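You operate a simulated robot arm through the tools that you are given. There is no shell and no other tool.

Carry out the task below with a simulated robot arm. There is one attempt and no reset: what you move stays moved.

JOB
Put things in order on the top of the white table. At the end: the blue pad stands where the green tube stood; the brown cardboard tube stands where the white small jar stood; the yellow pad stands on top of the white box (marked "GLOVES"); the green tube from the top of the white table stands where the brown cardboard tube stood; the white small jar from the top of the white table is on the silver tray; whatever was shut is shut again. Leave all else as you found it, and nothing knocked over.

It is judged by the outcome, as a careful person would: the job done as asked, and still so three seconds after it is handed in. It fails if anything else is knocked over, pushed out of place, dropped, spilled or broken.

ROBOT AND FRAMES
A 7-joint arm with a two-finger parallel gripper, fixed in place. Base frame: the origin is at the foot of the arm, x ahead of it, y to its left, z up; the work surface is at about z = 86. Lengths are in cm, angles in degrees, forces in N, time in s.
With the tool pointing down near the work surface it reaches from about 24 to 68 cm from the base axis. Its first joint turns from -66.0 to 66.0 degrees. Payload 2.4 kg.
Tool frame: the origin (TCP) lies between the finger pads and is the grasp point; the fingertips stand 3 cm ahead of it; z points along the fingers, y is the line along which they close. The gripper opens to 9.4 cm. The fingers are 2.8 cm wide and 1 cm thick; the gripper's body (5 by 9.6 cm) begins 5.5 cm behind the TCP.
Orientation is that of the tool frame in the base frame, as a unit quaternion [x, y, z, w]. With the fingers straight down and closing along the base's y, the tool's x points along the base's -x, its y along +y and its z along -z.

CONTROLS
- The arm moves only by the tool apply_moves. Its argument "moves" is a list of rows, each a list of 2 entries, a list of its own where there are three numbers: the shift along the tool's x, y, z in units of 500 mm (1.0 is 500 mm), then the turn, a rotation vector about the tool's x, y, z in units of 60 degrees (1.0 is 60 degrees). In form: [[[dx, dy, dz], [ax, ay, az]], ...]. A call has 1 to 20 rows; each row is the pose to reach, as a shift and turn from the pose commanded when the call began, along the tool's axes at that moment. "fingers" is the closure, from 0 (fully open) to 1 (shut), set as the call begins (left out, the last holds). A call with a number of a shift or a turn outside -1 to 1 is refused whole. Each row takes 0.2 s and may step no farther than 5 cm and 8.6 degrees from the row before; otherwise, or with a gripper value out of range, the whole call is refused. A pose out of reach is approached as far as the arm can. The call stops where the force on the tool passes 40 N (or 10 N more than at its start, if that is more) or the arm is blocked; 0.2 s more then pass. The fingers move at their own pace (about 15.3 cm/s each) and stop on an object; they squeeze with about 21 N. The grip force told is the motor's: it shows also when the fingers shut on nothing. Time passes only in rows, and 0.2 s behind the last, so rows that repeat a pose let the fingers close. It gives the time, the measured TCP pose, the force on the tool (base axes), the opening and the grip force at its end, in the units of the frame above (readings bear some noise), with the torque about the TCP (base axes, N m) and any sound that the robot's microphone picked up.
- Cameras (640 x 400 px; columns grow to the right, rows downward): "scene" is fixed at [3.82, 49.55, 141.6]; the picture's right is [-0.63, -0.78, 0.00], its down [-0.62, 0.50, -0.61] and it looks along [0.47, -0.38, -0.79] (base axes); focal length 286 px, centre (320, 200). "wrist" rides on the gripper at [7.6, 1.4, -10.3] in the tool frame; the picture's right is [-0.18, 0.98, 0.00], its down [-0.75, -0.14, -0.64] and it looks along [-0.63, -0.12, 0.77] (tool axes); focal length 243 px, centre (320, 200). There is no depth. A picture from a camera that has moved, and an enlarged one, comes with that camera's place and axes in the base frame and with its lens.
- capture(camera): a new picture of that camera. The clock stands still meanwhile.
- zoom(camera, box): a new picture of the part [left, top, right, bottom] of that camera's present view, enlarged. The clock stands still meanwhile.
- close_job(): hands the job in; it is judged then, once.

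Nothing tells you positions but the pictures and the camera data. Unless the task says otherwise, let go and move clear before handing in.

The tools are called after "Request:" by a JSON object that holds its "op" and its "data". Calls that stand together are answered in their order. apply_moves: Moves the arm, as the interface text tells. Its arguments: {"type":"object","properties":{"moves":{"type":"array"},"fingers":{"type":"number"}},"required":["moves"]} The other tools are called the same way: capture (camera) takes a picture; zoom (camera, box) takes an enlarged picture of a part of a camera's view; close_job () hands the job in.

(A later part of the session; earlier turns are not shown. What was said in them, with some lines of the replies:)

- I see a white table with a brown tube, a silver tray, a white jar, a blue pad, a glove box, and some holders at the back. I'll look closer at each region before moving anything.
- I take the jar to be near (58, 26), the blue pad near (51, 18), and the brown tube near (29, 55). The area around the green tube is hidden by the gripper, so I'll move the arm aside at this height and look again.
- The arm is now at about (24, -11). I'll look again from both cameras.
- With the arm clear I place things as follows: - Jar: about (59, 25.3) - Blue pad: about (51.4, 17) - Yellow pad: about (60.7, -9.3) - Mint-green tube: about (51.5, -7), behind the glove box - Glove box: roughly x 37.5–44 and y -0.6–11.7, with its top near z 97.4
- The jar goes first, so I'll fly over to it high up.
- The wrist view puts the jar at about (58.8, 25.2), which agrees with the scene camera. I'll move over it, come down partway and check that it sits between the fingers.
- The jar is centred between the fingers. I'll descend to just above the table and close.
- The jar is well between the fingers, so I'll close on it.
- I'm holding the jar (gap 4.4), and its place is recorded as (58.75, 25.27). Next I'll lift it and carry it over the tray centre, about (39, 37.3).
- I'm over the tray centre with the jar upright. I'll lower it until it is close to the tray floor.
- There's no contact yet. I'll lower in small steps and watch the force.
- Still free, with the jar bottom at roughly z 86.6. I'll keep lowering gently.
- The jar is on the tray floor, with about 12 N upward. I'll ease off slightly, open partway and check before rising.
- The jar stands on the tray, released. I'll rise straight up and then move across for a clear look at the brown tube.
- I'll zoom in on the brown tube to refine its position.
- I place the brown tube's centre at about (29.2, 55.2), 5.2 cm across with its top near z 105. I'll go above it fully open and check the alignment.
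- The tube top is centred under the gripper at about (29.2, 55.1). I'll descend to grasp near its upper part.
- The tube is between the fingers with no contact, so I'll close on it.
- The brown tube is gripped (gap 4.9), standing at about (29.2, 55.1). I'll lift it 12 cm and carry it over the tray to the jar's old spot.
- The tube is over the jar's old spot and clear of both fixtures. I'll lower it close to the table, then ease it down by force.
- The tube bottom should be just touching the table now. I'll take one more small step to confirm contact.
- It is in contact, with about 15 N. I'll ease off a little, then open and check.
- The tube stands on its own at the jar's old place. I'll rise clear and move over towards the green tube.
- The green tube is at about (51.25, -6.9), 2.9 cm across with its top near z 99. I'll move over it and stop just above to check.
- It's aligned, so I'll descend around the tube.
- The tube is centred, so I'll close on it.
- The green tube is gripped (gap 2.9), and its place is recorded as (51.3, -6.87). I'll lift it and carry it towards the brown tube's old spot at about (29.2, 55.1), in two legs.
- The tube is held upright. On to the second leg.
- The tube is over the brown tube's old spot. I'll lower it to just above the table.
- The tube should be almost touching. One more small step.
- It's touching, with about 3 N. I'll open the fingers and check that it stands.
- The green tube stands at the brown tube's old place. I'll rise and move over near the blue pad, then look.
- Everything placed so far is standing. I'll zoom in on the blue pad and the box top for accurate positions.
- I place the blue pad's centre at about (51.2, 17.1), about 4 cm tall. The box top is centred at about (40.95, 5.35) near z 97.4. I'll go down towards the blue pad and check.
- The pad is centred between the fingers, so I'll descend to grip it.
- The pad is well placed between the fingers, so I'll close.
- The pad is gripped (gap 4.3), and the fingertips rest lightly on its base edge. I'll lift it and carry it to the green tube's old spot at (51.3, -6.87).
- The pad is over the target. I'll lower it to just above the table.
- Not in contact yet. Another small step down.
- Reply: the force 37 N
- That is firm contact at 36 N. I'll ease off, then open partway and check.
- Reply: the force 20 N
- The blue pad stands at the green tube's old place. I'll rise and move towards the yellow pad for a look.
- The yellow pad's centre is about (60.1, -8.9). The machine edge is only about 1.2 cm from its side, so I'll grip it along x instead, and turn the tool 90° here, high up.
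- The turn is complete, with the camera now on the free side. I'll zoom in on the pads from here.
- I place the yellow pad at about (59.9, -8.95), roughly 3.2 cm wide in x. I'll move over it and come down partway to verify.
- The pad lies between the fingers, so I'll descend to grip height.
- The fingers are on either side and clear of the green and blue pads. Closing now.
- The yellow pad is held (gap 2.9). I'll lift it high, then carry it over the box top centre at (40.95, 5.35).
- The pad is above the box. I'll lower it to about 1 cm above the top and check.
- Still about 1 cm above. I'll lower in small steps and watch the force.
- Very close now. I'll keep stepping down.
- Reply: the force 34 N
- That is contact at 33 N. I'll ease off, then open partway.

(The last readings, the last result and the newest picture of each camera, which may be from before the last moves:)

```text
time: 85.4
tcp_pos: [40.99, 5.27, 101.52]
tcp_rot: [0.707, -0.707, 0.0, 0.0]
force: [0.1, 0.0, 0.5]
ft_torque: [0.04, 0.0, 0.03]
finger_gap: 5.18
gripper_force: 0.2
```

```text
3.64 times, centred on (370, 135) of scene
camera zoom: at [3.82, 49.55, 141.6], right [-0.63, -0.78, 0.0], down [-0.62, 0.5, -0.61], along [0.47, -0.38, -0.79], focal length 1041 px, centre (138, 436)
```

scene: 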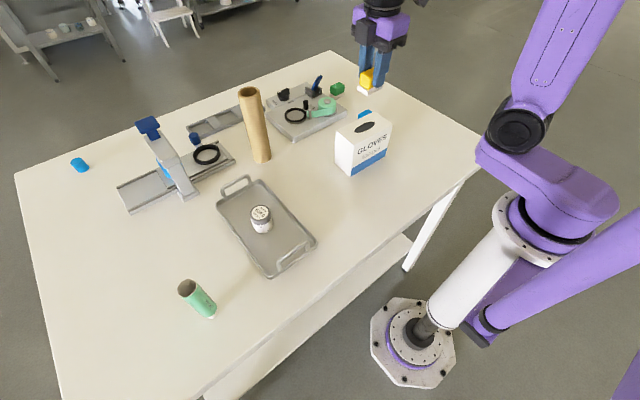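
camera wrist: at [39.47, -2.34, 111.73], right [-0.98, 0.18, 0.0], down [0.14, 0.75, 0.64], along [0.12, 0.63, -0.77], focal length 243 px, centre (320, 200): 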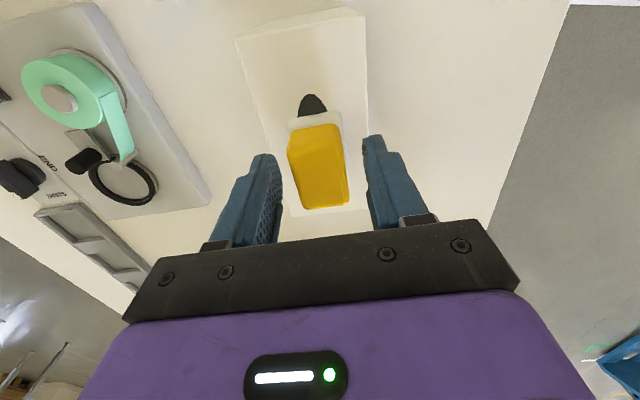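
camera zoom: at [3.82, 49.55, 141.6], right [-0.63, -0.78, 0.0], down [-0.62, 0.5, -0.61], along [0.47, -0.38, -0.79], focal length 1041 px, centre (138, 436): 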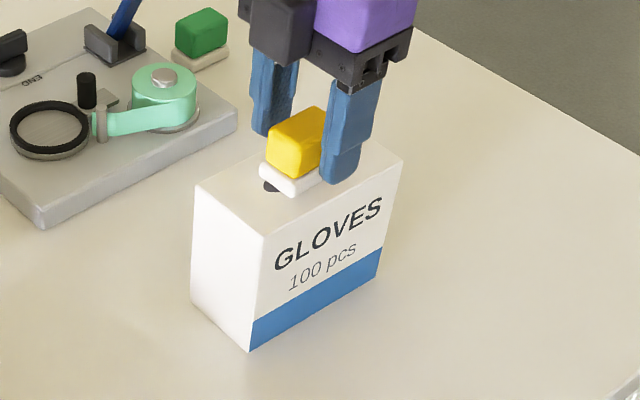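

The yellow pad rests on the box top, released. I'll rise straight up, draw the arm back and take a final look at everything.

Request:
{"op": "apply_moves", "data": {"moves": [[[0, 0, -0.02], [0, 0, 0]], [[0, 0, -0.07], [0, 0, 0]], [[0, 0, -0.14], [0, 0, 0]], [[0, 0, -0.22], [0, 0, 0]], [[0, 0, -0.3], [0, 0, 0]], [[0.05, 0.05, -0.32], [0, 0, 0]], [[0.11, 0.1, -0.32], [0, 0, 0]], [[0.17, 0.15, -0.32], [0, 0, 0]], [[0.23, 0.2, -0.32], [0, 0, 0]], [[0.29, 0.24, -0.32], [0, 0, 0]], [[0.35, 0.26, -0.32], [0, 0, 0]], [[0.35, 0.26, -0.32], [0, 0, 0]]]}}

Request:
{"op": "capture", "data": {"camera": "scene"}}

Request:
{"op": "zoom", "data": {"camera": "scene", "box": [240, 60, 420, 190]}}

Request:
{"op": "zoom", "data": {"camera": "scene", "box": [60, 100, 330, 330]}}

Request:
{"op": "capture", "data": {"camera": "wrist"}}

```text
time: 88.0
tcp_pos: [28.01, -12.55, 117.57]
tcp_rot: [0.708, -0.707, 0.0, -0.001]
force: [-0.5, -0.1, 0.3]
ft_torque: [0.01, 0.01, -0.03]
finger_gap: 5.18
gripper_force: 0.0
```

```text
taken
```

scene: 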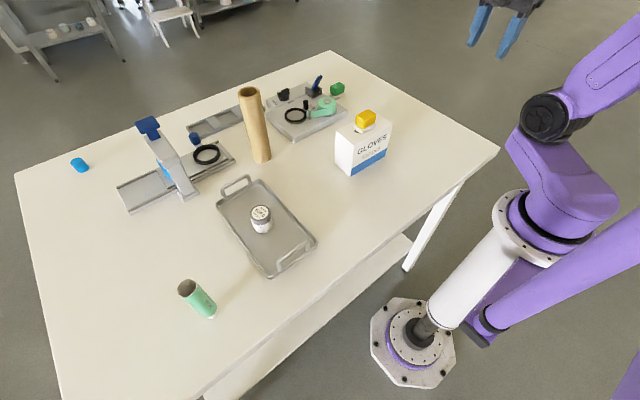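

```text
3.08 times, centred on (330, 125) of scene
camera zoom: at [3.82, 49.54, 141.6], right [-0.63, -0.78, 0.0], down [-0.62, 0.5, -0.61], along [0.47, -0.38, -0.79], focal length 881 px, centre (289, 431)
```

zoom: 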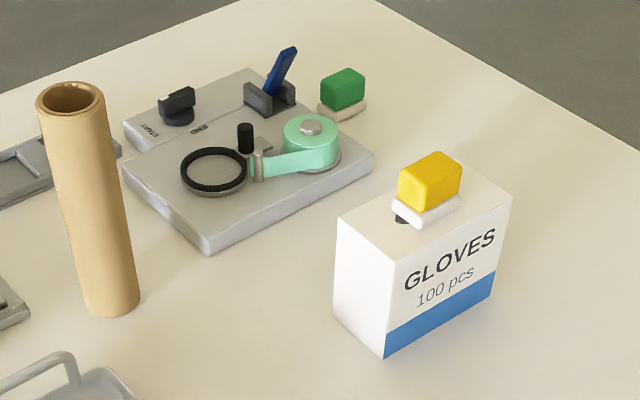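

```text
1.74 times, centred on (195, 215) of scene
camera zoom: at [3.82, 49.54, 141.6], right [-0.63, -0.78, 0.0], down [-0.62, 0.5, -0.61], along [0.47, -0.38, -0.79], focal length 498 px, centre (537, 174)
```

zoom: 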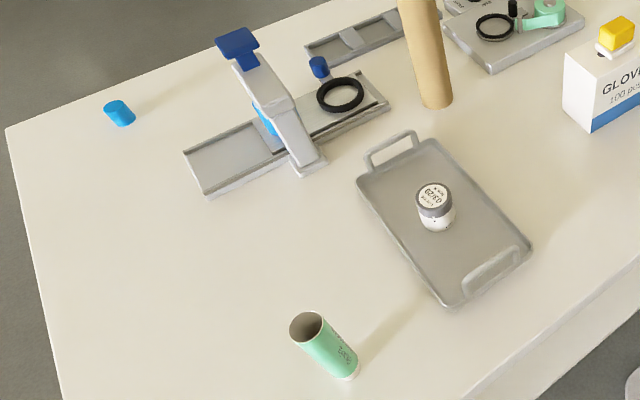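

```text
taken
camera wrist: at [26.65, -20.03, 127.79], right [-0.98, 0.18, 0.0], down [0.14, 0.75, 0.64], along [0.12, 0.63, -0.77], focal length 243 px, centre (320, 200)
```

wrist: 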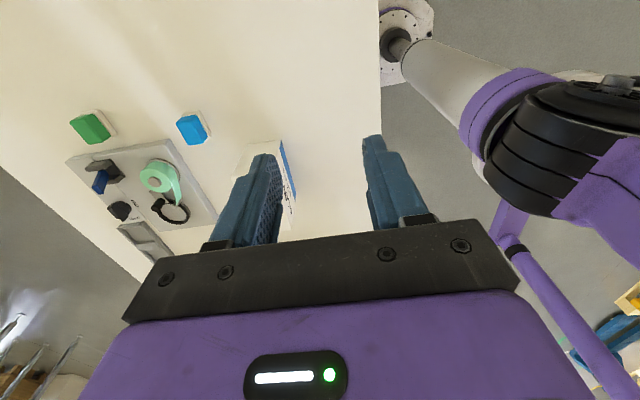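

Everything is in place and the arm is clear:
- The jar is on the tray.
- The brown tube stands at the jar's old spot.
- The green tube stands at the brown tube's old spot.
- The blue pad stands at the green tube's old spot.
- The yellow pad stands on the GLOVES box.

Nothing else appears disturbed, and I opened nothing that needed shutting again. I'm handing the job in.

Request:
{"op": "close_job", "data": {}}

```text
The job is handed in.
```

The job is finished and handed in, with all five items where you asked. I haven't had a verdict back. The last pictures, taken just before hand-in, showed everything upright:

- **White small jar:** on the silver tray, near the middle.
- **Brown cardboard tube:** standing where the jar stood.
- **Green tube:** standing where the brown tube stood.
- **Blue pad:** standing where the green tube stood.
- **Yellow pad:** standing on top of the GLOVES box. It sits over the dark oval on the lid, which looked flat, and it held steady once released.

Nothing else on the table appeared moved or knocked over. I opened nothing, so nothing needed shutting again. The arm had let go and moved clear before I handed in.
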